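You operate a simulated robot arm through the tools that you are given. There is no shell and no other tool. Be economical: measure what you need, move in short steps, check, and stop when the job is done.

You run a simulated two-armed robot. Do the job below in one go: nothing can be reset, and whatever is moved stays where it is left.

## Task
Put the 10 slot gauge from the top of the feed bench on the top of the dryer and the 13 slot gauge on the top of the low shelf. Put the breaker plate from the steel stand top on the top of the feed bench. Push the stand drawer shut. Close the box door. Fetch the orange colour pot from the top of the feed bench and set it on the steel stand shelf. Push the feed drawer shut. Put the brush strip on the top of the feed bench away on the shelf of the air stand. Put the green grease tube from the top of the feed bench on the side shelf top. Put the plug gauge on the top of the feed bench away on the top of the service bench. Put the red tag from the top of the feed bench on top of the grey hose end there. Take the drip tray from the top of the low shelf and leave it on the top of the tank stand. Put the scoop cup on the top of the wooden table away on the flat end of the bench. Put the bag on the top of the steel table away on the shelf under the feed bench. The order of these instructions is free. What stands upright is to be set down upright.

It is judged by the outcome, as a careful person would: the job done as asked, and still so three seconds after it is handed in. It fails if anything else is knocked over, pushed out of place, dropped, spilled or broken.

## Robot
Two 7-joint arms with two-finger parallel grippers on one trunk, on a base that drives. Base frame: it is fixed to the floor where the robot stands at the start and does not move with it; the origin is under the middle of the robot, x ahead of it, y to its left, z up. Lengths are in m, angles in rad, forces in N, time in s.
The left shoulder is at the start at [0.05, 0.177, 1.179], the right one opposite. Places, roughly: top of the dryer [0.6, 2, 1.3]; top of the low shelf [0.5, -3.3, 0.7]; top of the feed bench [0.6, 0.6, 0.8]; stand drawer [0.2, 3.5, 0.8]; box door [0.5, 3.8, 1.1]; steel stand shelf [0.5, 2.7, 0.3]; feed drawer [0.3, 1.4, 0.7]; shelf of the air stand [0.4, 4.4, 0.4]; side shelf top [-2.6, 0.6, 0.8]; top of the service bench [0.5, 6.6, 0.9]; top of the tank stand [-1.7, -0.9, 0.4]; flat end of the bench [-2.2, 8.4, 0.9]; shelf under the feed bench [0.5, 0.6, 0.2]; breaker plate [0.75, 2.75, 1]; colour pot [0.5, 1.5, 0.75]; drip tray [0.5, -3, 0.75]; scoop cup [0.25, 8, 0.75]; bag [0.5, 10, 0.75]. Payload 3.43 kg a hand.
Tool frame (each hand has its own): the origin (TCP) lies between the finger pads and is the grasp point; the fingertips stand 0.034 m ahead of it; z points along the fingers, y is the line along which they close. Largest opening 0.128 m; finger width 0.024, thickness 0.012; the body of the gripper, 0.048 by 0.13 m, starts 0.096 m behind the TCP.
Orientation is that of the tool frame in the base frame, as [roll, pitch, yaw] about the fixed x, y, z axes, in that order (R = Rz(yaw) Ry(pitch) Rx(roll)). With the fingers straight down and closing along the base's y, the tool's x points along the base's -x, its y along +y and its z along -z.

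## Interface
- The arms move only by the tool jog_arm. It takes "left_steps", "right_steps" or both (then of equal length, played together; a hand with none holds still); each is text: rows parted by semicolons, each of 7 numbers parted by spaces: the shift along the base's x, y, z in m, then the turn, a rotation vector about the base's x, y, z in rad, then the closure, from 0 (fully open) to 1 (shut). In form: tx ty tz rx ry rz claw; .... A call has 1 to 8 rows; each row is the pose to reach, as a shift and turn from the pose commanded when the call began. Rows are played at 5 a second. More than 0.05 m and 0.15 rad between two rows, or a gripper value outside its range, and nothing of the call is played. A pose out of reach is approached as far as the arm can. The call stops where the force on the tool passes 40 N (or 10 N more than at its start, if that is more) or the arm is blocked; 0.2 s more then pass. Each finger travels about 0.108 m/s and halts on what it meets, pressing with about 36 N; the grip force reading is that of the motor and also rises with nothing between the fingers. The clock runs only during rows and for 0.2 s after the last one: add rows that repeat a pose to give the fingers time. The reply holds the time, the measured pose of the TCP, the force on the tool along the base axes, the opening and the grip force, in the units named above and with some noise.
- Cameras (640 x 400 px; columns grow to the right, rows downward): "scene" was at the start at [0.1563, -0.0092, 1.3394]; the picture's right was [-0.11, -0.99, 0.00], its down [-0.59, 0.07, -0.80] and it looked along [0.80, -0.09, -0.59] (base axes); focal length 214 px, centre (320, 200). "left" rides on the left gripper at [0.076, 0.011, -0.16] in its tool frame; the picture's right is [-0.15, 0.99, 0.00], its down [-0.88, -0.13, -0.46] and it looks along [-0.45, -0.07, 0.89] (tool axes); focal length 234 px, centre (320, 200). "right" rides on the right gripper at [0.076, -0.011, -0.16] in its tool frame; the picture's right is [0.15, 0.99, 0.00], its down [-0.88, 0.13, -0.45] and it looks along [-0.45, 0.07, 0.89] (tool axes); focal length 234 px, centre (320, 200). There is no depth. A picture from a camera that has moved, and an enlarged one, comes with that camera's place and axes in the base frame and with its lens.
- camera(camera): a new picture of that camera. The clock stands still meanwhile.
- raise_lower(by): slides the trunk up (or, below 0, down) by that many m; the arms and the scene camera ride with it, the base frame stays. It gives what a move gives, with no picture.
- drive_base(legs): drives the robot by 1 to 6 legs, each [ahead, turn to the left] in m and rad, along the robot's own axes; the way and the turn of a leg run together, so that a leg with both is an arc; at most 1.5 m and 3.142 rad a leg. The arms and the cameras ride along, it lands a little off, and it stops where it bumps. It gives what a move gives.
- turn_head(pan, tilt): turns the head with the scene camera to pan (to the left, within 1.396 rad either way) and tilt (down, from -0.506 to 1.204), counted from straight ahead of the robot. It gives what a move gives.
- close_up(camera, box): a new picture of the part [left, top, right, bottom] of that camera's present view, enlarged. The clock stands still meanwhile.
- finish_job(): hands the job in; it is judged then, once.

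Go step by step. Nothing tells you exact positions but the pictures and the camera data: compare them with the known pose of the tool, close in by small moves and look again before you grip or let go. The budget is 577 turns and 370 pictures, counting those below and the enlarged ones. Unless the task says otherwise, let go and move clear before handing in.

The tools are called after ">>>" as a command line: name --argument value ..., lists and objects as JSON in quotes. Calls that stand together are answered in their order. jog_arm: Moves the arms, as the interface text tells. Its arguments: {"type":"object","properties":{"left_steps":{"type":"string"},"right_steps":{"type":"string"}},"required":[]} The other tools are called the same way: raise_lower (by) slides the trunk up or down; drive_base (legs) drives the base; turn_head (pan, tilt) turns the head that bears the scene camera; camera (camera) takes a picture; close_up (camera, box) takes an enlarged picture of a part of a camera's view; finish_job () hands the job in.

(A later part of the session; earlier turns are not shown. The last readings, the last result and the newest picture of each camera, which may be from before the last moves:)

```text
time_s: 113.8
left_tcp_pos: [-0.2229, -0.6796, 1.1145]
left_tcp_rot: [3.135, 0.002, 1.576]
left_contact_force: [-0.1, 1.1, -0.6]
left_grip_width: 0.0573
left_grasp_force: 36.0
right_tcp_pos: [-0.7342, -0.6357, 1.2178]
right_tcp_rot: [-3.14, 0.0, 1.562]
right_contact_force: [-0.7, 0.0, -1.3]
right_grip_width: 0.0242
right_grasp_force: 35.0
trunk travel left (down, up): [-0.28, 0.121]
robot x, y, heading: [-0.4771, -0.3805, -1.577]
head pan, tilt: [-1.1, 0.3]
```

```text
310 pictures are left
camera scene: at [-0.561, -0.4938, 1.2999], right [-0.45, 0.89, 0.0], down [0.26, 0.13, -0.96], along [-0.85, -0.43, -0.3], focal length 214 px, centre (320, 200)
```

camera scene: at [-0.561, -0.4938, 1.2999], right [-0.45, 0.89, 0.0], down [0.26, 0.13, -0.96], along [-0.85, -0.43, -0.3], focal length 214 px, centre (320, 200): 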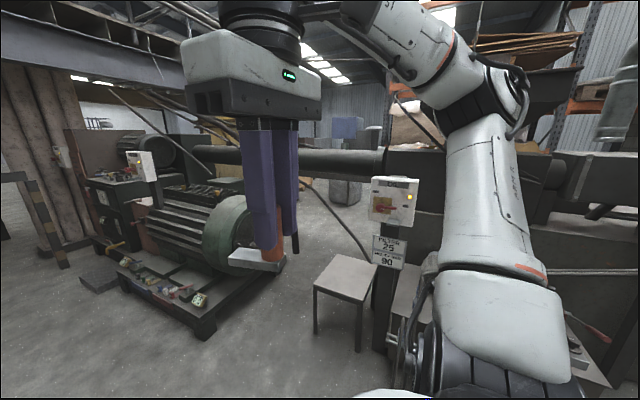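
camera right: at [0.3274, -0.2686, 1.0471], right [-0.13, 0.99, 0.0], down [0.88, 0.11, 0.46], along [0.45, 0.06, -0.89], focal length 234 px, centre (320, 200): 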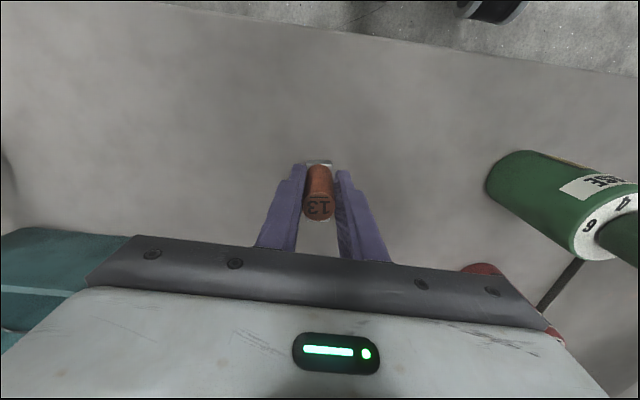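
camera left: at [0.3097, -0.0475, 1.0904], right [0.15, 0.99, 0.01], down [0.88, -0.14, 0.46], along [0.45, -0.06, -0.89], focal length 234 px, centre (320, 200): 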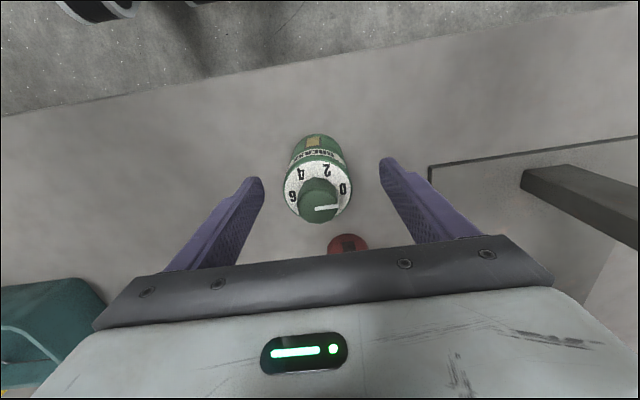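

The corridor is clear and the low shelf is the grey cabinet on the left; the small square stool at (-1.7,-0.9) is the tank stand. I'll drive to y≈-3.05 and turn to face the low shelf.

>>> drive_base --legs '[[1.4, 0], [1.25, 0], [0, 1.571], [0.15, 0]]'

>>> turn_head --pan 0 --tilt 0.6

>>> camera --camera "scene"

```text
time_s: 131.5
left_tcp_pos: [-0.0468, -2.7376, 1.1144]
left_tcp_rot: [3.133, 0.002, -3.069]
left_contact_force: [0.2, 0.2, -1.3]
left_grip_width: 0.0572
left_grasp_force: 35.6
right_tcp_pos: [-0.0565, -3.2515, 1.2166]
right_tcp_rot: [-3.139, 0.001, -3.086]
right_contact_force: [0.4, -0.7, -2.2]
right_grip_width: 0.0242
right_grasp_force: 35.6
trunk travel left (down, up): [-0.28, 0.121]
robot x, y, heading: [-0.3272, -3.0092, 0.063]
head pan, tilt: [-1.1, 0.3]
```

```text
time_s: 132.9
left_tcp_pos: [-0.0472, -2.7372, 1.1142]
left_tcp_rot: [3.135, 0.003, -3.068]
left_contact_force: [-0.3, -0.5, -2.0]
left_grip_width: 0.057
left_grasp_force: 35.6
right_tcp_pos: [-0.0572, -3.2518, 1.2167]
right_tcp_rot: [-3.139, -0.001, -3.088]
right_contact_force: [0.3, 0.4, -1.8]
right_grip_width: 0.0244
right_grasp_force: 36.3
trunk travel left (down, up): [-0.28, 0.121]
robot x, y, heading: [-0.3236, -3.0107, 0.066]
head pan, tilt: [0.0, 0.6]
```

```text
309 pictures are left
camera scene: at [-0.1686, -3.0004, 1.2724], right [0.06, -1.0, 0.0], down [-0.56, -0.03, -0.83], along [0.82, 0.05, -0.56], focal length 214 px, centre (320, 200)
```

scene: 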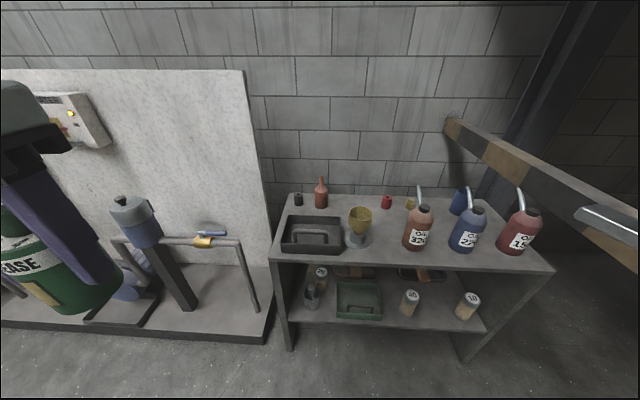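

>>> close_up --camera "scene" --box '[260, 165, 560, 275]'

```text
2.13 times, centred on (410, 220) of scene
camera zoom: at [-0.1686, -3.0004, 1.2724], right [0.06, -1.0, 0.0], down [-0.56, -0.03, -0.83], along [0.82, 0.05, -0.56], focal length 458 px, centre (128, 157)
```

zoom: 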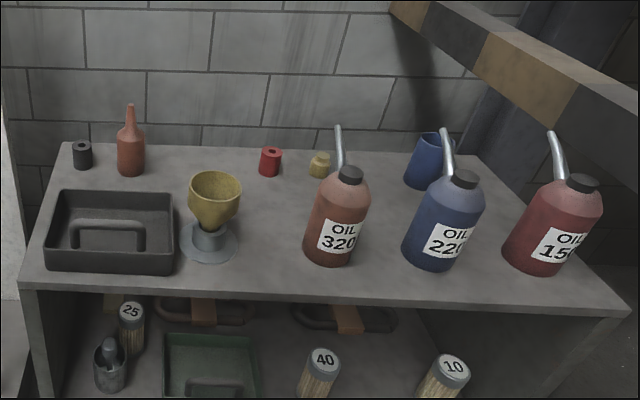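

The black tray with the handle is the drip tray; there's a free gap between the funnel and the OIL 320 can for the 13 gauge, near (0.41,-3.21). I'll drive nearer and look with the right hand's camera above it.

>>> drive_base --legs '[[0.27, -0.066]]'

>>> jog_arm --right_steps "0.03 0.01 0 0 0 -0.03 0.9; 0.06 0.02 -0.02 0 0 -0.03 0.9; 0.09 0.03 -0.04 0 0 -0.03 0.9; 0.12 0.04 -0.06 0 0 -0.03 0.9"

>>> camera --camera "right"

>>> camera --camera "scene"

```text
time_s: 134.8
left_tcp_pos: [0.242, -2.7468, 1.115]
left_tcp_rot: [3.133, 0.001, -3.132]
left_contact_force: [0.9, -0.8, -1.7]
left_grip_width: 0.0573
left_grasp_force: 35.7
right_tcp_pos: [0.1999, -3.2585, 1.2175]
right_tcp_rot: [-3.14, 0.001, 3.138]
right_contact_force: [-0.5, -0.9, -0.4]
right_grip_width: 0.0244
right_grasp_force: 36.0
trunk travel left (down, up): [-0.28, 0.121]
robot x, y, heading: [-0.0568, -3.0042, -0.005]
head pan, tilt: [0.0, 0.6]
```

```text
time_s: 135.8
left_tcp_pos: [0.2418, -2.7473, 1.115]
left_tcp_rot: [3.136, 0.002, -3.133]
left_contact_force: [0.7, 0.3, -0.9]
left_grip_width: 0.0569
left_grasp_force: 35.7
right_tcp_pos: [0.3228, -3.219, 1.1572]
right_tcp_rot: [-3.14, 0.0, 3.107]
right_contact_force: [0.0, -0.6, -2.0]
right_grip_width: 0.0242
right_grasp_force: 36.0
trunk travel left (down, up): [-0.28, 0.121]
robot x, y, heading: [-0.0533, -3.003, -0.0]
head pan, tilt: [0.0, 0.6]
```

```text
307 pictures are left
camera right: at [0.2444, -3.2262, 1.3167], right [-0.11, 0.99, 0.0], down [0.88, 0.1, 0.46], along [0.45, 0.05, -0.89], focal length 234 px, centre (320, 200)
```

right: 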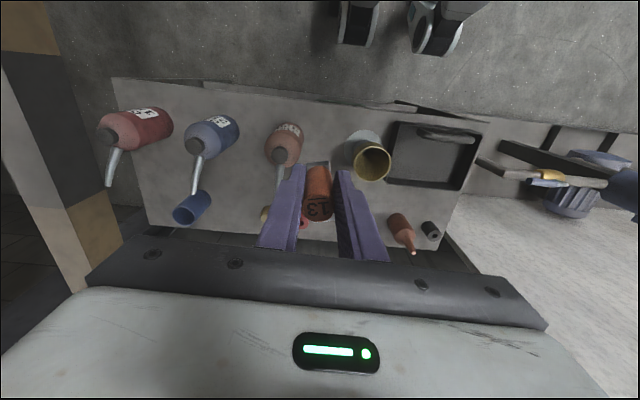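

```text
306 pictures are left
camera scene: at [0.1044, -3.0021, 1.2723], right [0.0, -1.0, 0.0], down [-0.57, 0.0, -0.82], along [0.82, 0.0, -0.57], focal length 214 px, centre (320, 200)
```

scene: 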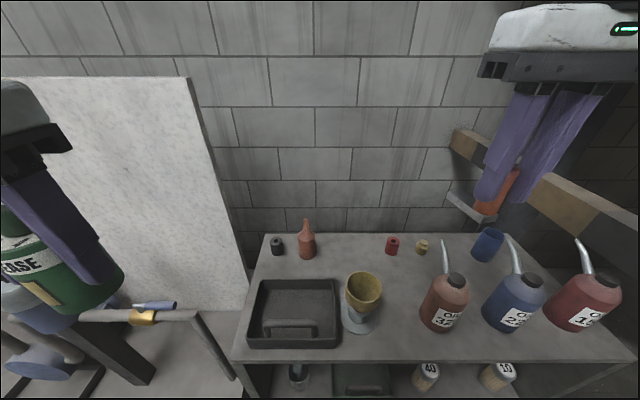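

Two views put the shelf top at z≈0.72. The free patch behind the funnel, around (0.50,-3.17), is roomier; I'll turn slightly left and bring the gauge over it.

>>> drive_base --legs '[[0, 0.15]]'

>>> jog_arm --right_steps "0.04 -0.01 0 0 0 -0.07 0.9; 0.08 -0.01 -0.02 0 0 -0.14 0.9; 0.12 -0.01 -0.04 0 0 -0.14 0.9; 0.155 -0.013 -0.07 0 0 -0.14 0.9"

>>> camera --camera "right"

>>> camera --camera "scene"

```text
time_s: 136.8
left_tcp_pos: [0.1985, -2.7054, 1.1144]
left_tcp_rot: [3.136, 0.002, -2.979]
left_contact_force: [-0.3, 0.1, -2.5]
left_grip_width: 0.0571
left_grasp_force: 35.8
right_tcp_pos: [0.3492, -3.1614, 1.1582]
right_tcp_rot: [-3.138, 0.003, -3.026]
right_contact_force: [0.5, 0.4, -1.1]
right_grip_width: 0.0243
right_grasp_force: 36.1
trunk travel left (down, up): [-0.28, 0.121]
robot x, y, heading: [-0.0545, -3.0039, 0.15]
head pan, tilt: [0.0, 0.6]
```

```text
time_s: 137.8
left_tcp_pos: [0.2019, -2.7059, 1.1146]
left_tcp_rot: [3.134, 0.001, -2.98]
left_contact_force: [0.3, 0.6, -1.5]
left_grip_width: 0.0572
left_grasp_force: 35.8
right_tcp_pos: [0.5054, -3.1756, 1.0859]
right_tcp_rot: [-3.138, 0.0, 3.117]
right_contact_force: [0.8, -1.1, -1.5]
right_grip_width: 0.0242
right_grasp_force: 35.7
trunk travel left (down, up): [-0.28, 0.121]
robot x, y, heading: [-0.0571, -2.9992, 0.151]
head pan, tilt: [0.0, 0.6]
```

```text
305 pictures are left
camera right: at [0.4288, -3.1817, 1.2467], right [-0.12, 0.99, 0.0], down [0.88, 0.11, 0.45], along [0.45, 0.05, -0.89], focal length 234 px, centre (320, 200)
```

right: 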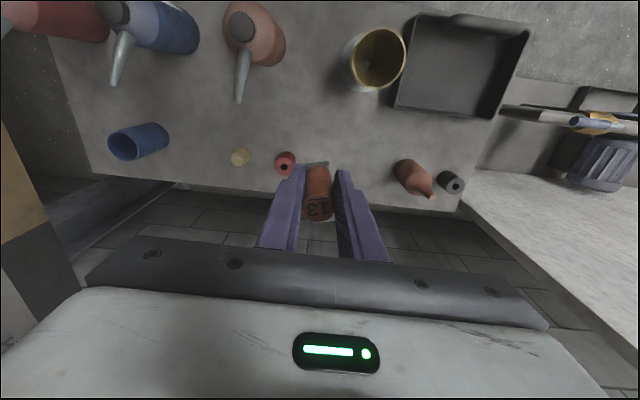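

```text
304 pictures are left
camera scene: at [0.103, -2.9787, 1.2722], right [0.15, -0.99, 0.0], down [-0.56, -0.08, -0.82], along [0.82, 0.12, -0.57], focal length 214 px, centre (320, 200)
```

scene: 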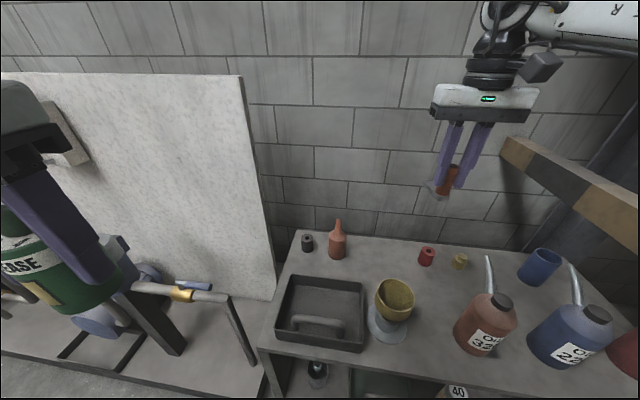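

The spot below is free. I'll descend straight down toward the shelf.

>>> jog_arm --right_steps "0 0 -0.045 0 0 0 0.9; 0 0 -0.09 0 0 0 0.9; 0 0 -0.135 0 0 0 0.9; 0 0 -0.18 0 0 0 0.9; 0 0 -0.225 0 0 0 0.9; 0 0 -0.26 0 0 0 0.9"

>>> camera --camera "right"

>>> close_up --camera "scene" --box '[340, 140, 540, 330]'

```text
time_s: 139.2
left_tcp_pos: [0.199, -2.7071, 1.1143]
left_tcp_rot: [3.137, 0.002, -2.982]
left_contact_force: [0.5, -0.8, -1.5]
left_grip_width: 0.0572
left_grasp_force: 36.5
right_tcp_pos: [0.5044, -3.1784, 0.8263]
right_tcp_rot: [-3.141, 0.006, 3.115]
right_contact_force: [-0.6, 0.1, -1.6]
right_grip_width: 0.0244
right_grasp_force: 35.9
right hand out of reach, approached as far as the arm can: row 6
trunk travel left (down, up): [-0.28, 0.121]
robot x, y, heading: [-0.054, -3.0013, 0.155]
head pan, tilt: [0.0, 0.6]
```

```text
303 pictures are left
camera right: at [0.4255, -3.1847, 0.9869], right [-0.12, 0.99, 0.0], down [0.88, 0.11, 0.46], along [0.46, 0.06, -0.89], focal length 234 px, centre (320, 200)
```

right: 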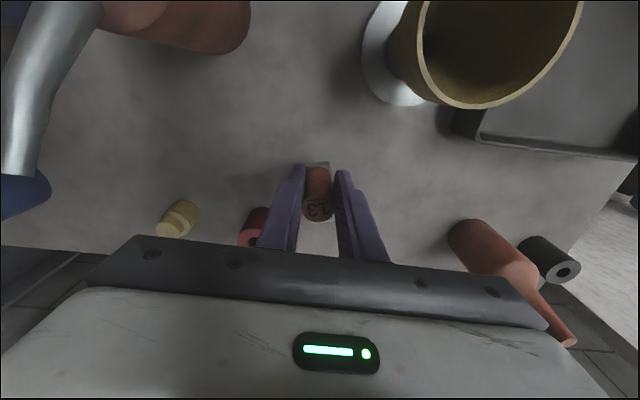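

```text
2.11 times, centred on (440, 235) of scene
camera zoom: at [0.102, -2.9786, 1.2725], right [0.15, -0.99, 0.0], down [-0.56, -0.08, -0.83], along [0.82, 0.12, -0.56], focal length 452 px, centre (67, 126)
```

zoom: 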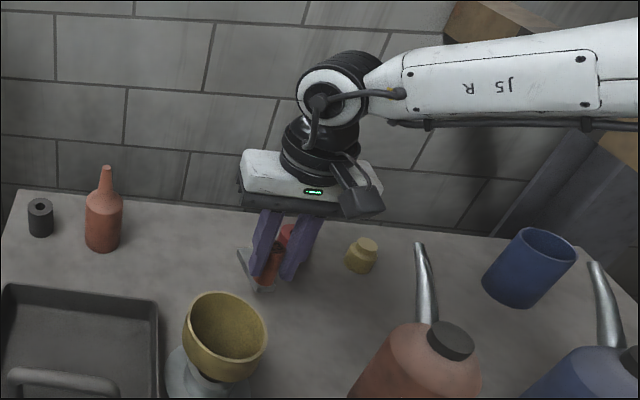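

The arm is at its lower limit, so I'll lower the trunk the remaining way.

>>> raise_lower --by -0.045

>>> jog_arm --right_steps "0 0 -0.003 0 0 0 0.9; 0 0 -0.006 0 0 0 0.9; 0 0 -0.009 0 0 0 0.9"

```text
time_s: 140.1
left_tcp_pos: [0.1975, -2.7054, 1.0717]
left_tcp_rot: [3.138, 0.005, -2.98]
left_contact_force: [-0.3, 0.2, -1.3]
left_grip_width: 0.057
left_grasp_force: 35.9
right_tcp_pos: [0.5042, -3.1767, 0.7894]
right_tcp_rot: [3.139, 0.012, 3.115]
right_contact_force: [-3.6, -4.7, 36.0]
right_grip_width: 0.0243
right_grasp_force: 35.8
trunk travel left (down, up): [-0.235, 0.166]
robot x, y, heading: [-0.0579, -3.0005, 0.149]
head pan, tilt: [0.0, 0.6]
```

```text
time_s: 140.5
left_tcp_pos: [0.1984, -2.7066, 1.0698]
left_tcp_rot: [3.135, 0.004, -2.98]
left_contact_force: [0.9, 0.6, -2.1]
left_grip_width: 0.0572
left_grasp_force: 35.8
right_tcp_pos: [0.5065, -3.1768, 0.7881]
right_tcp_rot: [3.137, 0.019, 3.117]
right_contact_force: [-3.9, -1.8, 19.0]
right_grip_width: 0.0242
right_grasp_force: 35.3
trunk travel left (down, up): [-0.235, 0.166]
robot x, y, heading: [-0.0497, -2.9987, 0.147]
head pan, tilt: [0.0, 0.6]
stopped in row 2 (right hand): the force on the tool passed its limit (the readings are from after the stop); the commanded pose is now the measured one
```

It's on the shelf already (surface ≈0.735). I'll ease up slightly and release.

>>> jog_arm --right_steps "0 0 0.001 0 -0.019 0 0.9; 0 0 0.001 0 -0.019 0 0.8; 0 0 0.001 0 -0.019 0 0.65; 0 0 0.001 0 -0.019 0 0.6; 0 0 0.04 0 -0.019 0 0.6; 0 0 0.08 0 -0.019 0 0.6; 0 0 0.12 0 -0.019 0 0.6"

>>> camera --camera "right"

>>> camera --camera "scene"

```text
time_s: 142.1
left_tcp_pos: [0.199, -2.7053, 1.0702]
left_tcp_rot: [3.138, 0.004, -2.98]
left_contact_force: [0.2, 0.1, -1.4]
left_grip_width: 0.0571
left_grasp_force: 35.9
right_tcp_pos: [0.503, -3.1778, 0.9033]
right_tcp_rot: [3.137, 0.034, 3.116]
right_contact_force: [-0.8, -0.3, 0.1]
right_grip_width: 0.0516
right_grasp_force: 0.1
trunk travel left (down, up): [-0.235, 0.166]
robot x, y, heading: [-0.0536, -3.0049, 0.146]
head pan, tilt: [0.0, 0.6]
```

```text
301 pictures are left
camera right: at [0.4215, -3.1854, 1.0622], right [-0.12, 0.99, 0.0], down [0.87, 0.11, 0.49], along [0.48, 0.06, -0.87], focal length 234 px, centre (320, 200)
```

right: 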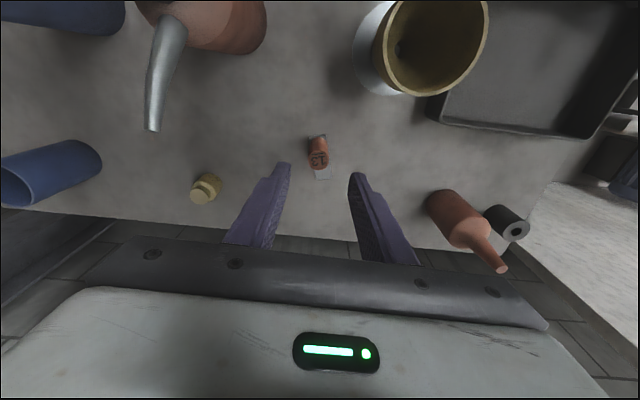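

```text
300 pictures are left
camera scene: at [0.1017, -2.9784, 1.2274], right [0.15, -0.99, 0.0], down [-0.56, -0.08, -0.83], along [0.82, 0.12, -0.56], focal length 214 px, centre (320, 200)
```

scene: 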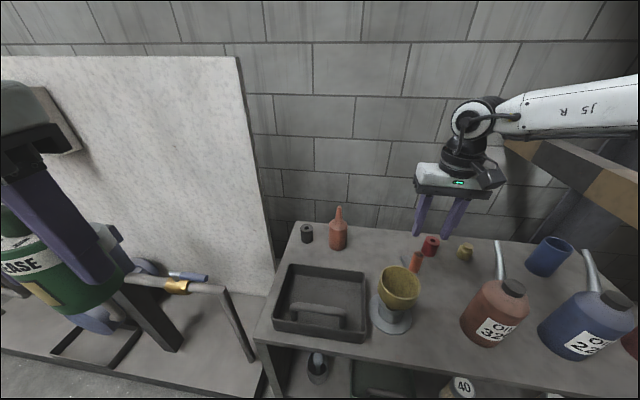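

The 13 gauge stands on the low shelf. Next the drip tray: I'll lift the right hand, retract it and turn the base left so the tray lies on its right side.

>>> jog_arm --right_steps "0 0 0.045 0 0.034 0 0.6; 0 0 0.09 0 0.034 0 0.4; 0 0 0.135 0 0.034 0 0.3; -0.04 0.0 0.16 0 0.034 0 0.3; -0.08 0.0 0.18 0 0.034 0 0.3; -0.12 0.0 0.19 0 0.034 0 0.3"

>>> drive_base --legs '[[0, 0.5]]'

>>> turn_head --pan -0.6 --tilt 0.75

>>> camera --camera "right"

>>> camera --camera "scene"

```text
time_s: 143.5
left_tcp_pos: [0.1997, -2.7057, 1.0707]
left_tcp_rot: [3.134, 0.004, -2.982]
left_contact_force: [0.0, 0.4, -1.8]
left_grip_width: 0.0572
left_grasp_force: 35.9
right_tcp_pos: [0.3836, -3.1767, 1.0976]
right_tcp_rot: [3.138, 0.0, 3.115]
right_contact_force: [-0.6, 0.1, -1.0]
right_grip_width: 0.0896
right_grasp_force: 0.0
trunk travel left (down, up): [-0.235, 0.166]
robot x, y, heading: [-0.0525, -3.0032, 0.153]
head pan, tilt: [0.0, 0.6]
```

```text
time_s: 145.4
left_tcp_pos: [0.0205, -2.6186, 1.0687]
left_tcp_rot: [3.136, 0.003, -2.467]
left_contact_force: [0.1, 0.8, -0.8]
left_grip_width: 0.0571
left_grasp_force: 36.4
right_tcp_pos: [0.4134, -2.9385, 1.0984]
right_tcp_rot: [3.14, 0.0, -2.656]
right_contact_force: [0.1, -1.2, -0.3]
right_grip_width: 0.0897
right_grasp_force: 0.1
trunk travel left (down, up): [-0.235, 0.166]
robot x, y, heading: [-0.0531, -3.0047, 0.661]
head pan, tilt: [0.0, 0.6]
```

```text
time_s: 146.4
left_tcp_pos: [0.021, -2.6204, 1.0699]
left_tcp_rot: [3.134, 0.003, -2.469]
left_contact_force: [1.0, -0.2, -1.9]
left_grip_width: 0.0572
left_grasp_force: 36.0
right_tcp_pos: [0.4133, -2.9383, 1.0972]
right_tcp_rot: [3.138, -0.001, -2.655]
right_contact_force: [0.4, 0.0, 0.2]
right_grip_width: 0.0896
right_grasp_force: 0.1
trunk travel left (down, up): [-0.235, 0.166]
robot x, y, heading: [-0.0579, -3.0008, 0.664]
head pan, tilt: [-0.6, 0.75]
```

```text
299 pictures are left
camera right: at [0.3513, -2.9827, 1.2572], right [-0.59, 0.81, 0.0], down [0.72, 0.53, 0.46], along [0.37, 0.27, -0.89], focal length 234 px, centre (320, 200)
```

right: 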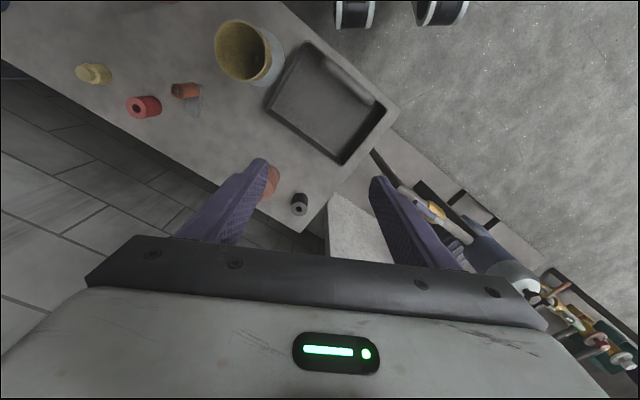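

```text
298 pictures are left
camera scene: at [0.0833, -2.9539, 1.2146], right [0.06, -1.0, 0.0], down [-0.68, -0.04, -0.73], along [0.73, 0.04, -0.68], focal length 214 px, centre (320, 200)
```

scene: 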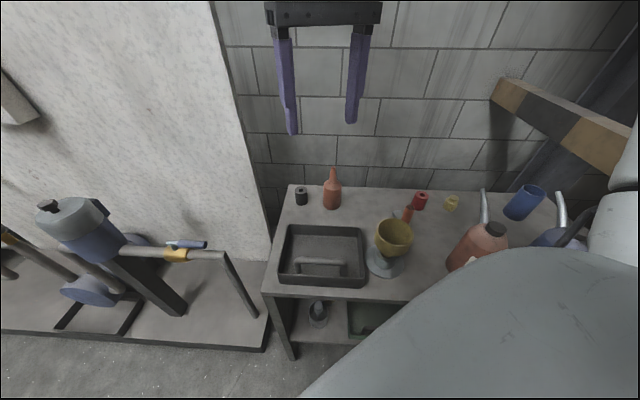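

>>> close_up --camera "scene" --box '[260, 200, 400, 310]'

>>> close_up --camera "right" --box '[240, 20, 420, 180]'

```text
3.64 times, centred on (330, 255) of scene
camera zoom: at [0.0833, -2.9539, 1.2146], right [0.06, -1.0, 0.0], down [-0.68, -0.04, -0.73], along [0.73, 0.04, -0.68], focal length 780 px, centre (284, 0)
```

zoom: 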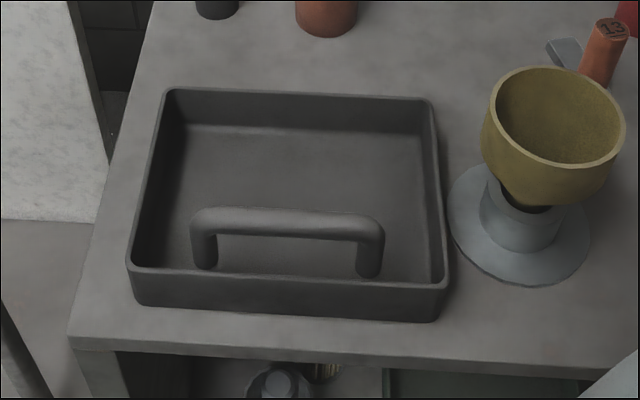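

```text
2.50 times, centred on (330, 100) of right
camera zoom: at [0.3513, -2.9827, 1.2572], right [-0.59, 0.81, 0.0], down [0.72, 0.53, 0.46], along [0.37, 0.27, -0.89], focal length 585 px, centre (295, 450)
```

zoom: 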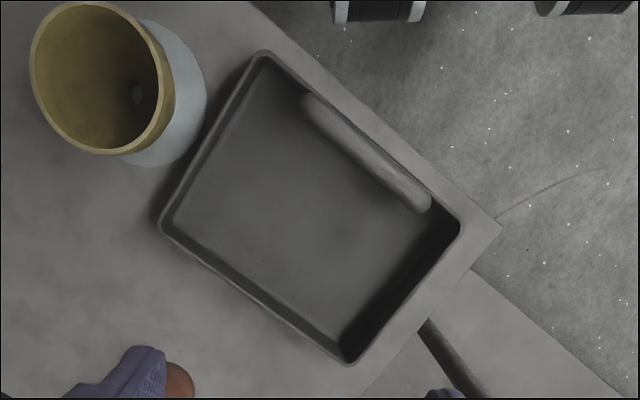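

The handle hoop runs along y near the tray's front, around (0.325,-2.94). I'll turn the right gripper so that it closes along x and hover above the handle for a better look.

>>> jog_arm --right_steps "-0.02 0 0 0 0 0.14 0.3; -0.04 0 0 0 0 0.28 0.3; -0.06 0 0 0 0 0.42 0.3; -0.08 0 0 0 0 0.56 0.3; -0.088 0 0 0 0 0.7 0.3; -0.088 0 0 0 0 0.84 0.3; -0.088 0 -0.02 0 0 0.97 0.3; -0.088 0 -0.05 0 0 1.084 0.3"

>>> camera --camera "right"

>>> camera --camera "scene"

```text
time_s: 148.2
left_tcp_pos: [0.0215, -2.6196, 1.0721]
left_tcp_rot: [3.134, 0.0, -2.468]
left_contact_force: [-0.8, -0.5, -1.3]
left_grip_width: 0.057
left_grasp_force: 36.0
right_tcp_pos: [0.327, -2.938, 1.046]
right_tcp_rot: [3.139, -0.001, -1.57]
right_contact_force: [-0.1, 0.2, -1.0]
right_grip_width: 0.0896
right_grasp_force: 0.1
trunk travel left (down, up): [-0.235, 0.166]
robot x, y, heading: [-0.0536, -3.0067, 0.657]
head pan, tilt: [-0.6, 0.75]
```

```text
295 pictures are left
camera right: at [0.3376, -3.0117, 1.2067], right [-0.99, -0.15, 0.0], down [-0.13, 0.88, 0.46], along [-0.07, 0.45, -0.89], focal length 234 px, centre (320, 200)
```

right: 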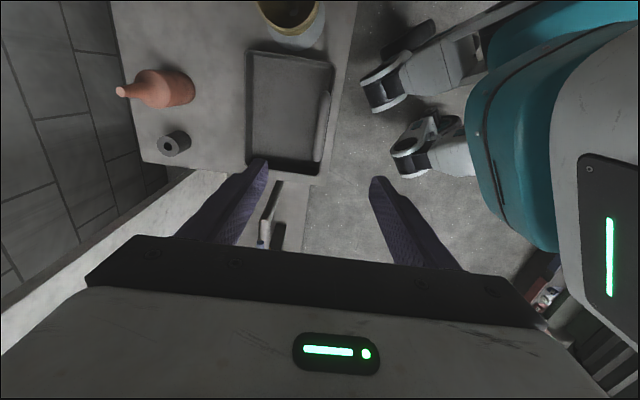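

```text
294 pictures are left
camera scene: at [0.0838, -2.9539, 1.2145], right [0.06, -1.0, 0.0], down [-0.68, -0.04, -0.73], along [0.73, 0.04, -0.68], focal length 214 px, centre (320, 200)
```

scene: 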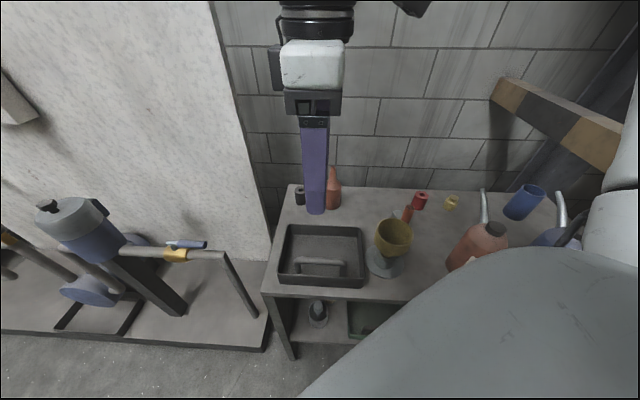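

The hand's view puts the handle at (0.3215,-2.943) with its top near z≈0.82. I'll lower around it with a half-open grip.

>>> jog_arm --right_steps "-0.003 -0.003 -0.045 0 0 0 0.5; -0.0055 -0.004 -0.09 0 0 0 0.55; -0.0055 -0.004 -0.13 0 0 0 0.55; -0.0055 -0.004 -0.17 0 0 0 0.55; -0.0055 -0.004 -0.195 0 0 0 0.55"

>>> camera --camera "right"

>>> close_up --camera "scene" --box '[240, 180, 420, 310]'

```text
time_s: 149.4
left_tcp_pos: [0.0208, -2.6204, 1.0706]
left_tcp_rot: [3.136, 0.001, -2.467]
left_contact_force: [-0.6, 0.1, -2.5]
left_grip_width: 0.0571
left_grasp_force: 35.6
right_tcp_pos: [0.3196, -2.9428, 0.8534]
right_tcp_rot: [3.138, 0.0, -1.571]
right_contact_force: [-0.4, -0.3, -0.2]
right_grip_width: 0.0578
right_grasp_force: 0.1
trunk travel left (down, up): [-0.235, 0.166]
robot x, y, heading: [-0.0552, -3.0018, 0.661]
head pan, tilt: [-0.6, 0.75]
```

```text
293 pictures are left
camera right: at [0.331, -3.0169, 1.013], right [-0.99, -0.15, 0.0], down [-0.13, 0.88, 0.46], along [-0.07, 0.45, -0.89], focal length 234 px, centre (320, 200)
```

right: 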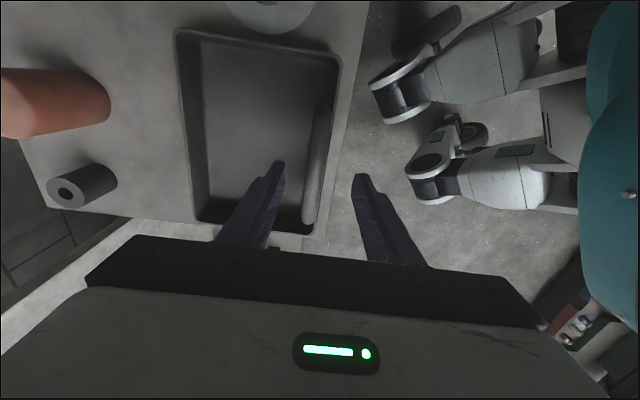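

```text
3.08 times, centred on (330, 245) of scene
camera zoom: at [0.0833, -2.9539, 1.2145], right [0.06, -1.0, 0.0], down [-0.68, -0.04, -0.73], along [0.73, 0.04, -0.68], focal length 660 px, centre (289, 62)
```

zoom: 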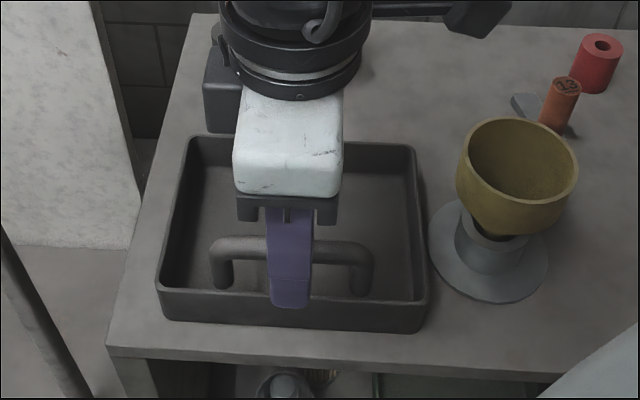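

The handle top is about z≈0.80. I'll drop to z≈0.818 and close.

>>> jog_arm --right_steps "0.002 0 -0.02 0 0 0 0.55; 0.002 0 -0.036 0 0 0 0.55; 0.002 0 -0.036 0 0 0 0.75; 0.002 0 -0.036 0 0 0 0.9; 0.002 0 -0.036 0 0 0 0.95; 0.002 0 -0.036 0 0 0 0.95"

>>> camera --camera "right"

>>> close_up --camera "scene" --box '[240, 180, 420, 310]'

```text
time_s: 150.8
left_tcp_pos: [0.0209, -2.6205, 1.0697]
left_tcp_rot: [3.135, 0.002, -2.468]
left_contact_force: [1.3, 0.2, -1.3]
left_grip_width: 0.057
left_grasp_force: 36.7
right_tcp_pos: [0.3229, -2.9423, 0.8175]
right_tcp_rot: [3.139, 0.0, -1.571]
right_contact_force: [0.6, 0.5, 0.4]
right_grip_width: 0.0154
right_grasp_force: 36.0
trunk travel left (down, up): [-0.235, 0.166]
robot x, y, heading: [-0.0531, -3.001, 0.663]
head pan, tilt: [-0.6, 0.75]
```

```text
291 pictures are left
camera right: at [0.3334, -3.0162, 0.9766], right [-0.99, -0.15, 0.0], down [-0.13, 0.88, 0.46], along [-0.07, 0.45, -0.89], focal length 234 px, centre (320, 200)
```

right: 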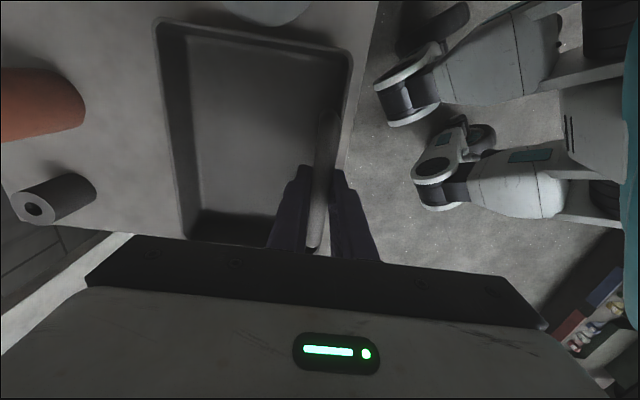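

```text
3.08 times, centred on (330, 245) of scene
camera zoom: at [0.0834, -2.9539, 1.2145], right [0.06, -1.0, 0.0], down [-0.68, -0.04, -0.73], along [0.73, 0.04, -0.68], focal length 660 px, centre (289, 62)
```

zoom: 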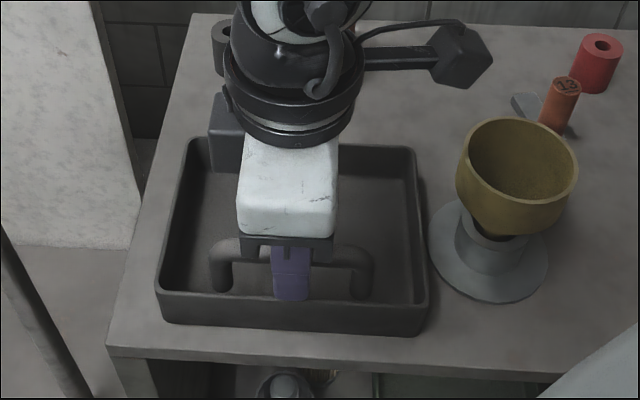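

Gripped the handle (1.5 cm). Lift gently and check that the tray stays level.

>>> jog_arm --right_steps "0 0 0.02 0 0 0 0.95; 0 0 0.05 0 0 0 0.95; 0 0 0.09 0 0 0 0.95; 0 0 0.13 0 0 0 0.95; 0 0 0.17 0 0 0 0.95; 0 0 0.2 0 0 0 0.95"

>>> camera --camera "scene"

```text
time_s: 152.2
left_tcp_pos: [0.0216, -2.6195, 1.0689]
left_tcp_rot: [3.133, 0.001, -2.468]
left_contact_force: [0.9, -0.8, -1.4]
left_grip_width: 0.057
left_grasp_force: 36.0
right_tcp_pos: [0.3228, -2.9425, 1.0171]
right_tcp_rot: [3.136, -0.001, -1.57]
right_contact_force: [-0.2, 0.5, -4.3]
right_grip_width: 0.0158
right_grasp_force: 35.3
trunk travel left (down, up): [-0.235, 0.166]
robot x, y, heading: [-0.0553, -3.0029, 0.656]
head pan, tilt: [-0.6, 0.75]
```

```text
289 pictures are left
camera scene: at [0.0835, -2.9539, 1.2145], right [0.06, -1.0, 0.0], down [-0.68, -0.04, -0.73], along [0.73, 0.04, -0.68], focal length 214 px, centre (320, 200)
```

scene: 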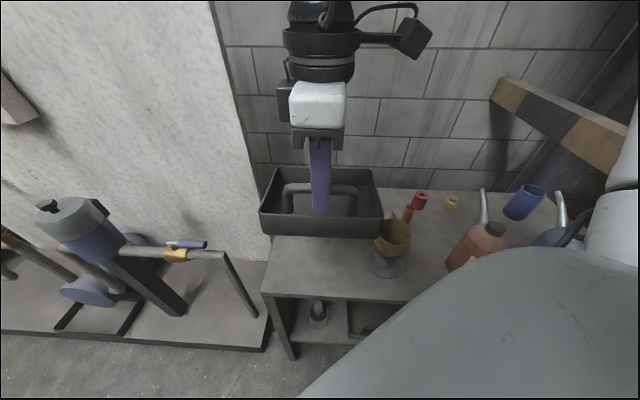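

The tray is up and level. I'll back away, drive along the corridor toward the tank stand and then look.

>>> drive_base --legs '[[-0.45, 0], [0, 0.91], [1.2, 0], [0.95, 0], [0, 1.4]]'

>>> turn_head --pan 0.0 --tilt 0.5

>>> camera --camera "scene"

```text
time_s: 170.8
left_tcp_pos: [-0.7663, -1.3557, 1.0702]
left_tcp_rot: [3.135, 0.0, -0.142]
left_contact_force: [-0.2, -0.3, -1.4]
left_grip_width: 0.0568
left_grasp_force: 35.2
right_tcp_pos: [-0.739, -0.9144, 1.0163]
right_tcp_rot: [3.138, 0.001, 0.756]
right_contact_force: [0.0, 0.8, -4.2]
right_grip_width: 0.0153
right_grasp_force: 35.7
trunk travel left (down, up): [-0.235, 0.166]
robot x, y, heading: [-0.4342, -1.1478, 2.987]
head pan, tilt: [-0.6, 0.75]
```

```text
time_s: 171.8
left_tcp_pos: [-0.7664, -1.355, 1.0695]
left_tcp_rot: [3.133, 0.002, -0.141]
left_contact_force: [0.1, 0.3, -1.9]
left_grip_width: 0.0572
left_grasp_force: 36.4
right_tcp_pos: [-0.7384, -0.9148, 1.0167]
right_tcp_rot: [3.138, -0.001, 0.756]
right_contact_force: [0.1, 0.2, -4.3]
right_grip_width: 0.0154
right_grasp_force: 35.9
trunk travel left (down, up): [-0.235, 0.166]
robot x, y, heading: [-0.4366, -1.1501, 2.99]
head pan, tilt: [0.0, 0.499]
```

```text
288 pictures are left
camera scene: at [-0.5954, -1.1226, 1.2364], right [0.15, 0.99, 0.0], down [0.47, -0.07, -0.88], along [-0.87, 0.13, -0.48], focal length 214 px, centre (320, 200)
```

scene: 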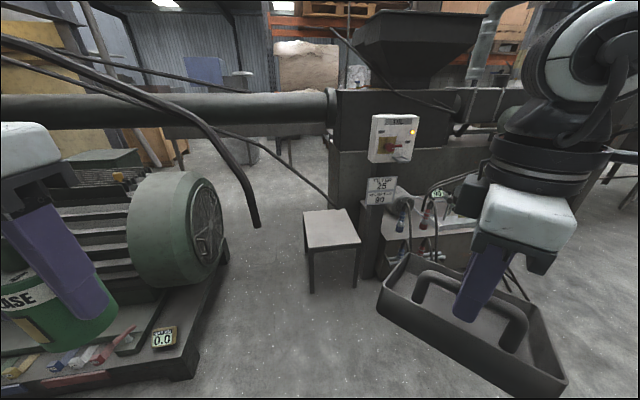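

The tank stand's top spans x -1.95…-1.55, y -1.05…-0.72 at z≈0.4, and a hose end hangs left of it. I'll straighten, drive closer, and look again.

>>> drive_base --legs '[[0, 0.15], [0.66, 0]]'

>>> turn_head --pan -0.1 --tilt 0.85

>>> camera --camera "scene"

>>> camera --camera "right"

```text
time_s: 176.1
left_tcp_pos: [-1.391, -1.393, 1.0687]
left_tcp_rot: [3.135, 0.003, -0.005]
left_contact_force: [0.2, 0.6, -1.6]
left_grip_width: 0.0569
left_grasp_force: 35.9
right_tcp_pos: [-1.4247, -0.9529, 1.0157]
right_tcp_rot: [3.137, -0.001, 0.896]
right_contact_force: [-0.2, 0.0, -4.6]
right_grip_width: 0.0152
right_grasp_force: 36.3
trunk travel left (down, up): [-0.235, 0.166]
robot x, y, heading: [-1.0907, -1.1439, 3.123]
head pan, tilt: [0.0, 0.499]
```

```text
time_s: 176.9
left_tcp_pos: [-1.3914, -1.3926, 1.0694]
left_tcp_rot: [3.137, 0.001, -0.002]
left_contact_force: [-0.8, -0.3, -0.9]
left_grip_width: 0.0569
left_grasp_force: 35.7
right_tcp_pos: [-1.4236, -0.9528, 1.0162]
right_tcp_rot: [3.137, -0.002, 0.895]
right_contact_force: [-0.3, 0.3, -4.2]
right_grip_width: 0.0153
right_grasp_force: 35.9
trunk travel left (down, up): [-0.235, 0.166]
robot x, y, heading: [-1.0928, -1.1419, 3.126]
head pan, tilt: [-0.099, 0.85]
```

```text
287 pictures are left
camera scene: at [-1.2401, -1.1315, 1.2065], right [0.11, 0.99, 0.0], down [0.75, -0.09, -0.66], along [-0.66, 0.08, -0.75], focal length 214 px, centre (320, 200)
```

scene: 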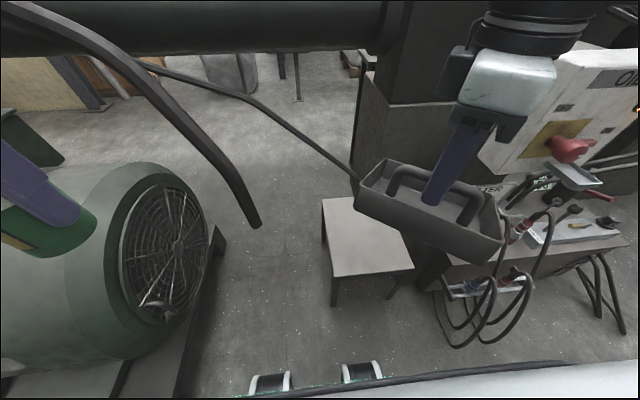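

```text
286 pictures are left
camera right: at [-1.3873, -0.885, 1.1762], right [0.86, -0.51, 0.0], down [-0.45, -0.77, 0.46], along [-0.23, -0.4, -0.89], focal length 234 px, centre (320, 200)
```

right: 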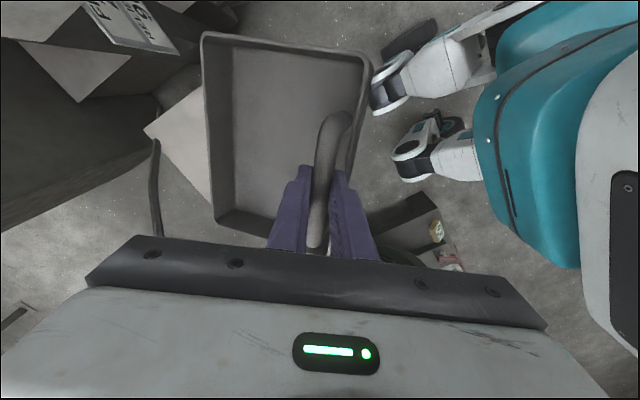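

The tray must go to about (-1.66,-0.94), keeping the elbow off the control box near (-1.54,-0.62,0.95). I'll lower the trunk, then extend the right arm in stages while lifting the left.

>>> raise_lower --by -0.2

>>> jog_arm --right_steps "-0.03 0 -0.03 0 0 0 0.95; -0.06 0 -0.06 0 0 0 0.95; -0.09 0 -0.09 0 0 0 0.95; -0.12 0.005 -0.11 0 0 0 0.95; -0.15 0.01 -0.13 0 0 0 0.95" --left_steps "0.01 0 0.03 0 0 0 0.75; 0.02 0 0.06 0 0 0 0.75; 0.03 0 0.09 0 0 0 0.75; 0.04 0 0.12 0 0 0 0.75; 0.05 0 0.15 0 0 0 0.75"

>>> camera --camera "scene"

```text
time_s: 179.1
left_tcp_pos: [-1.3904, -1.3922, 0.8697]
left_tcp_rot: [3.134, 0.002, -0.004]
left_contact_force: [0.5, 0.2, -1.9]
left_grip_width: 0.0571
left_grasp_force: 36.0
right_tcp_pos: [-1.4252, -0.953, 0.8166]
right_tcp_rot: [3.138, 0.0, 0.896]
right_contact_force: [0.5, 0.6, -3.7]
right_grip_width: 0.0152
right_grasp_force: 35.8
trunk travel left (down, up): [-0.035, 0.366]
robot x, y, heading: [-1.0958, -1.1396, 3.131]
head pan, tilt: [-0.099, 0.85]
```

```text
time_s: 180.3
left_tcp_pos: [-1.3545, -1.376, 0.9946]
left_tcp_rot: [3.135, 0.002, -0.003]
left_contact_force: [1.4, 0.0, -1.8]
left_grip_width: 0.057
left_grasp_force: 36.6
left hand out of reach, approached as far as the arm can: row 4, 5
right_tcp_pos: [-1.5448, -0.9617, 0.6876]
right_tcp_rot: [-3.14, -0.001, 0.888]
right_contact_force: [-0.3, 0.4, -4.4]
right_grip_width: 0.0156
right_grasp_force: 36.0
right hand out of reach, approached as far as the arm can: row 4, 5
trunk travel left (down, up): [-0.035, 0.366]
robot x, y, heading: [-1.0924, -1.1417, 3.126]
head pan, tilt: [-0.099, 0.85]
```

```text
285 pictures are left
camera scene: at [-1.24, -1.1316, 1.0065], right [0.11, 0.99, 0.0], down [0.75, -0.09, -0.66], along [-0.66, 0.08, -0.75], focal length 214 px, centre (320, 200)
```

scene: 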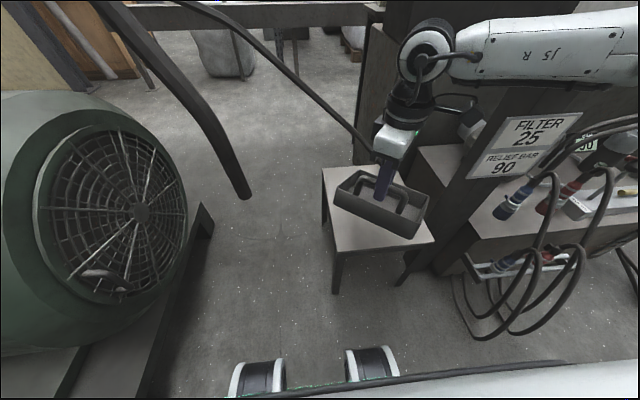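

The right arm is again limited here, and its forearm would come near the control panel. I'll back off and come in more diagonally from the lower-left so the elbow stays clear.

>>> jog_arm --right_steps "0.04 0 0.03 0 0 0 0.95; 0.08 0 0.06 0 0 0 0.95; 0.11 0 0.08 0 0 0 0.95"

>>> drive_base --legs '[[-0.3, 0], [0, 0.25], [0.48, 0], [0, -0.58]]'

>>> turn_head --pan -0.2 --tilt 0.7

>>> camera --camera "scene"

```text
time_s: 181.1
left_tcp_pos: [-1.3546, -1.378, 0.9943]
left_tcp_rot: [3.136, 0.001, -0.003]
left_contact_force: [0.9, 0.8, -0.6]
left_grip_width: 0.0569
left_grasp_force: 36.7
right_tcp_pos: [-1.4307, -0.9587, 0.7684]
right_tcp_rot: [3.137, -0.001, 0.894]
right_contact_force: [-0.2, 0.4, -4.3]
right_grip_width: 0.0155
right_grasp_force: 35.9
trunk travel left (down, up): [-0.035, 0.366]
robot x, y, heading: [-1.089, -1.1431, 3.124]
head pan, tilt: [-0.099, 0.85]
```

```text
time_s: 188.1
left_tcp_pos: [-1.5854, -1.3895, 0.9946]
left_tcp_rot: [3.135, 0.002, -0.343]
left_contact_force: [-0.1, 0.2, -2.4]
left_grip_width: 0.0569
left_grasp_force: 36.2
right_tcp_pos: [-1.5199, -0.9691, 0.7693]
right_tcp_rot: [3.138, -0.002, 0.556]
right_contact_force: [0.4, -0.5, -5.1]
right_grip_width: 0.0154
right_grasp_force: 36.2
trunk travel left (down, up): [-0.035, 0.366]
robot x, y, heading: [-1.2579, -1.2552, 2.783]
head pan, tilt: [-0.099, 0.85]
```

```text
time_s: 188.8
left_tcp_pos: [-1.5873, -1.3894, 0.9936]
left_tcp_rot: [3.137, 0.001, -0.343]
left_contact_force: [-0.3, -0.1, -1.9]
left_grip_width: 0.0571
left_grasp_force: 35.7
right_tcp_pos: [-1.5181, -0.9698, 0.7693]
right_tcp_rot: [3.135, -0.002, 0.555]
right_contact_force: [1.1, -0.4, -4.0]
right_grip_width: 0.0151
right_grasp_force: 35.9
trunk travel left (down, up): [-0.035, 0.366]
robot x, y, heading: [-1.2583, -1.256, 2.789]
head pan, tilt: [-0.201, 0.7]
```

```text
284 pictures are left
camera scene: at [-1.3982, -1.1857, 1.0187], right [0.53, 0.85, 0.0], down [0.55, -0.34, -0.76], along [-0.65, 0.4, -0.64], focal length 214 px, centre (320, 200)
```

scene: 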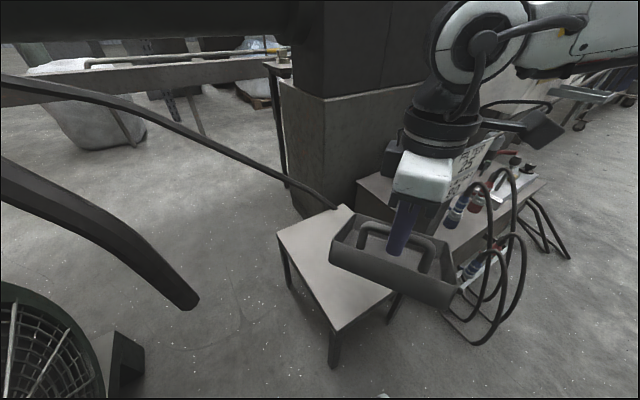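

The tube end hangs at about (-1.81,-1.36,0.45), clear of my path. I'll swing the tray so it lines up with the stand, and extend toward (-1.68,-0.94).

>>> jog_arm --right_steps "-0.02 0.0 -0.02 0 0 -0.12 0.95; -0.04 0.0 -0.04 0 0 -0.24 0.95; -0.07 0.01 -0.06 0 0 -0.36 0.95; -0.1 0.02 -0.08 0 0 -0.48 0.95; -0.13 0.03 -0.1 0 0 -0.55 0.95; -0.16 0.03 -0.12 0 0 -0.55 0.95"

>>> camera --camera "scene"

```text
time_s: 190.2
left_tcp_pos: [-1.5852, -1.3893, 0.9943]
left_tcp_rot: [3.136, 0.001, -0.341]
left_contact_force: [-0.9, 0.7, -1.7]
left_grip_width: 0.0572
left_grasp_force: 36.2
right_tcp_pos: [-1.6571, -0.9252, 0.6559]
right_tcp_rot: [3.137, 0.003, 0.004]
right_contact_force: [0.2, 0.9, -4.2]
right_grip_width: 0.0153
right_grasp_force: 36.1
right hand out of reach, approached as far as the arm can: row 6
trunk travel left (down, up): [-0.035, 0.366]
robot x, y, heading: [-1.2627, -1.2572, 2.791]
head pan, tilt: [-0.201, 0.7]
```

```text
283 pictures are left
camera scene: at [-1.3983, -1.1856, 1.0187], right [0.53, 0.85, 0.0], down [0.55, -0.34, -0.76], along [-0.65, 0.4, -0.64], focal length 214 px, centre (320, 200)
```

scene: 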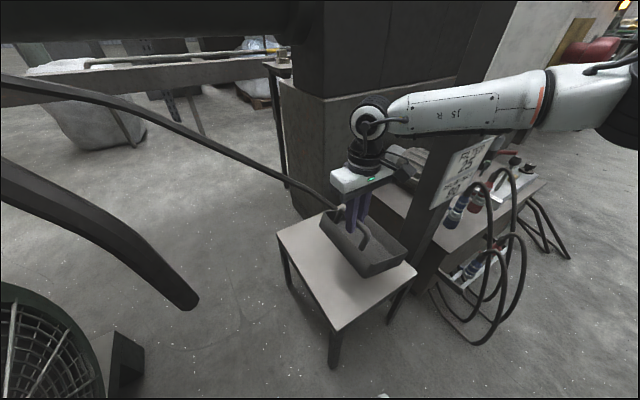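

It's over the stand with the forearm passing in front of the sign. I'll lower in two stages and check clearance.

>>> jog_arm --right_steps "-0.01 -0.005 -0.03 0 0 0 0.95; -0.015 -0.01 -0.06 0 0 0 0.95; -0.015 -0.01 -0.09 0 0 0 0.95; -0.015 -0.01 -0.12 0 0 0 0.95"

>>> camera --camera "scene"

>>> camera --camera "right"

```text
time_s: 191.2
left_tcp_pos: [-1.5874, -1.3897, 0.995]
left_tcp_rot: [3.137, 0.002, -0.343]
left_contact_force: [0.2, 0.6, -1.6]
left_grip_width: 0.057
left_grasp_force: 36.2
right_tcp_pos: [-1.6286, -0.9113, 0.5746]
right_tcp_rot: [3.136, 0.001, 0.006]
right_contact_force: [-0.5, 0.1, -4.5]
right_grip_width: 0.0153
right_grasp_force: 36.2
right hand out of reach, approached as far as the arm can: row 1, 2, 3, 4
trunk travel left (down, up): [-0.035, 0.366]
robot x, y, heading: [-1.2576, -1.2528, 2.784]
head pan, tilt: [-0.201, 0.7]
```

```text
282 pictures are left
camera scene: at [-1.3982, -1.1857, 1.0187], right [0.53, 0.85, 0.0], down [0.55, -0.34, -0.76], along [-0.65, 0.4, -0.64], focal length 214 px, centre (320, 200)
```

scene: 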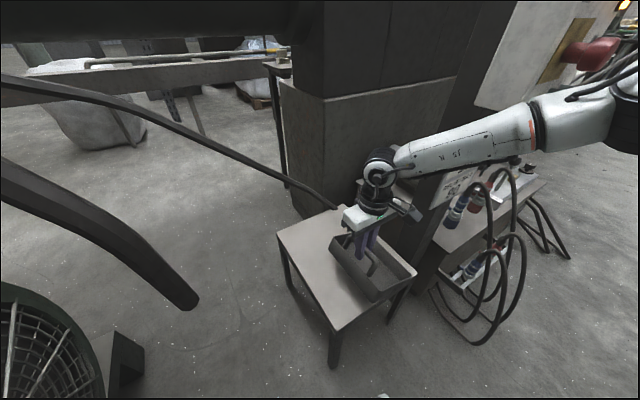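

```text
281 pictures are left
camera right: at [-1.5529, -0.8969, 0.7329], right [0.15, -0.99, 0.01], down [-0.88, -0.13, 0.46], along [-0.45, -0.07, -0.89], focal length 234 px, centre (320, 200)
```

right: 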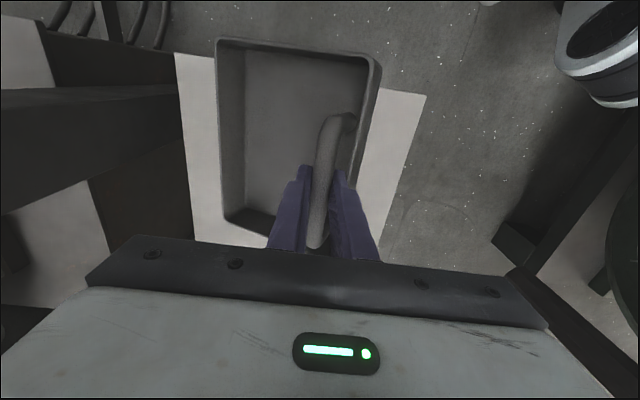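

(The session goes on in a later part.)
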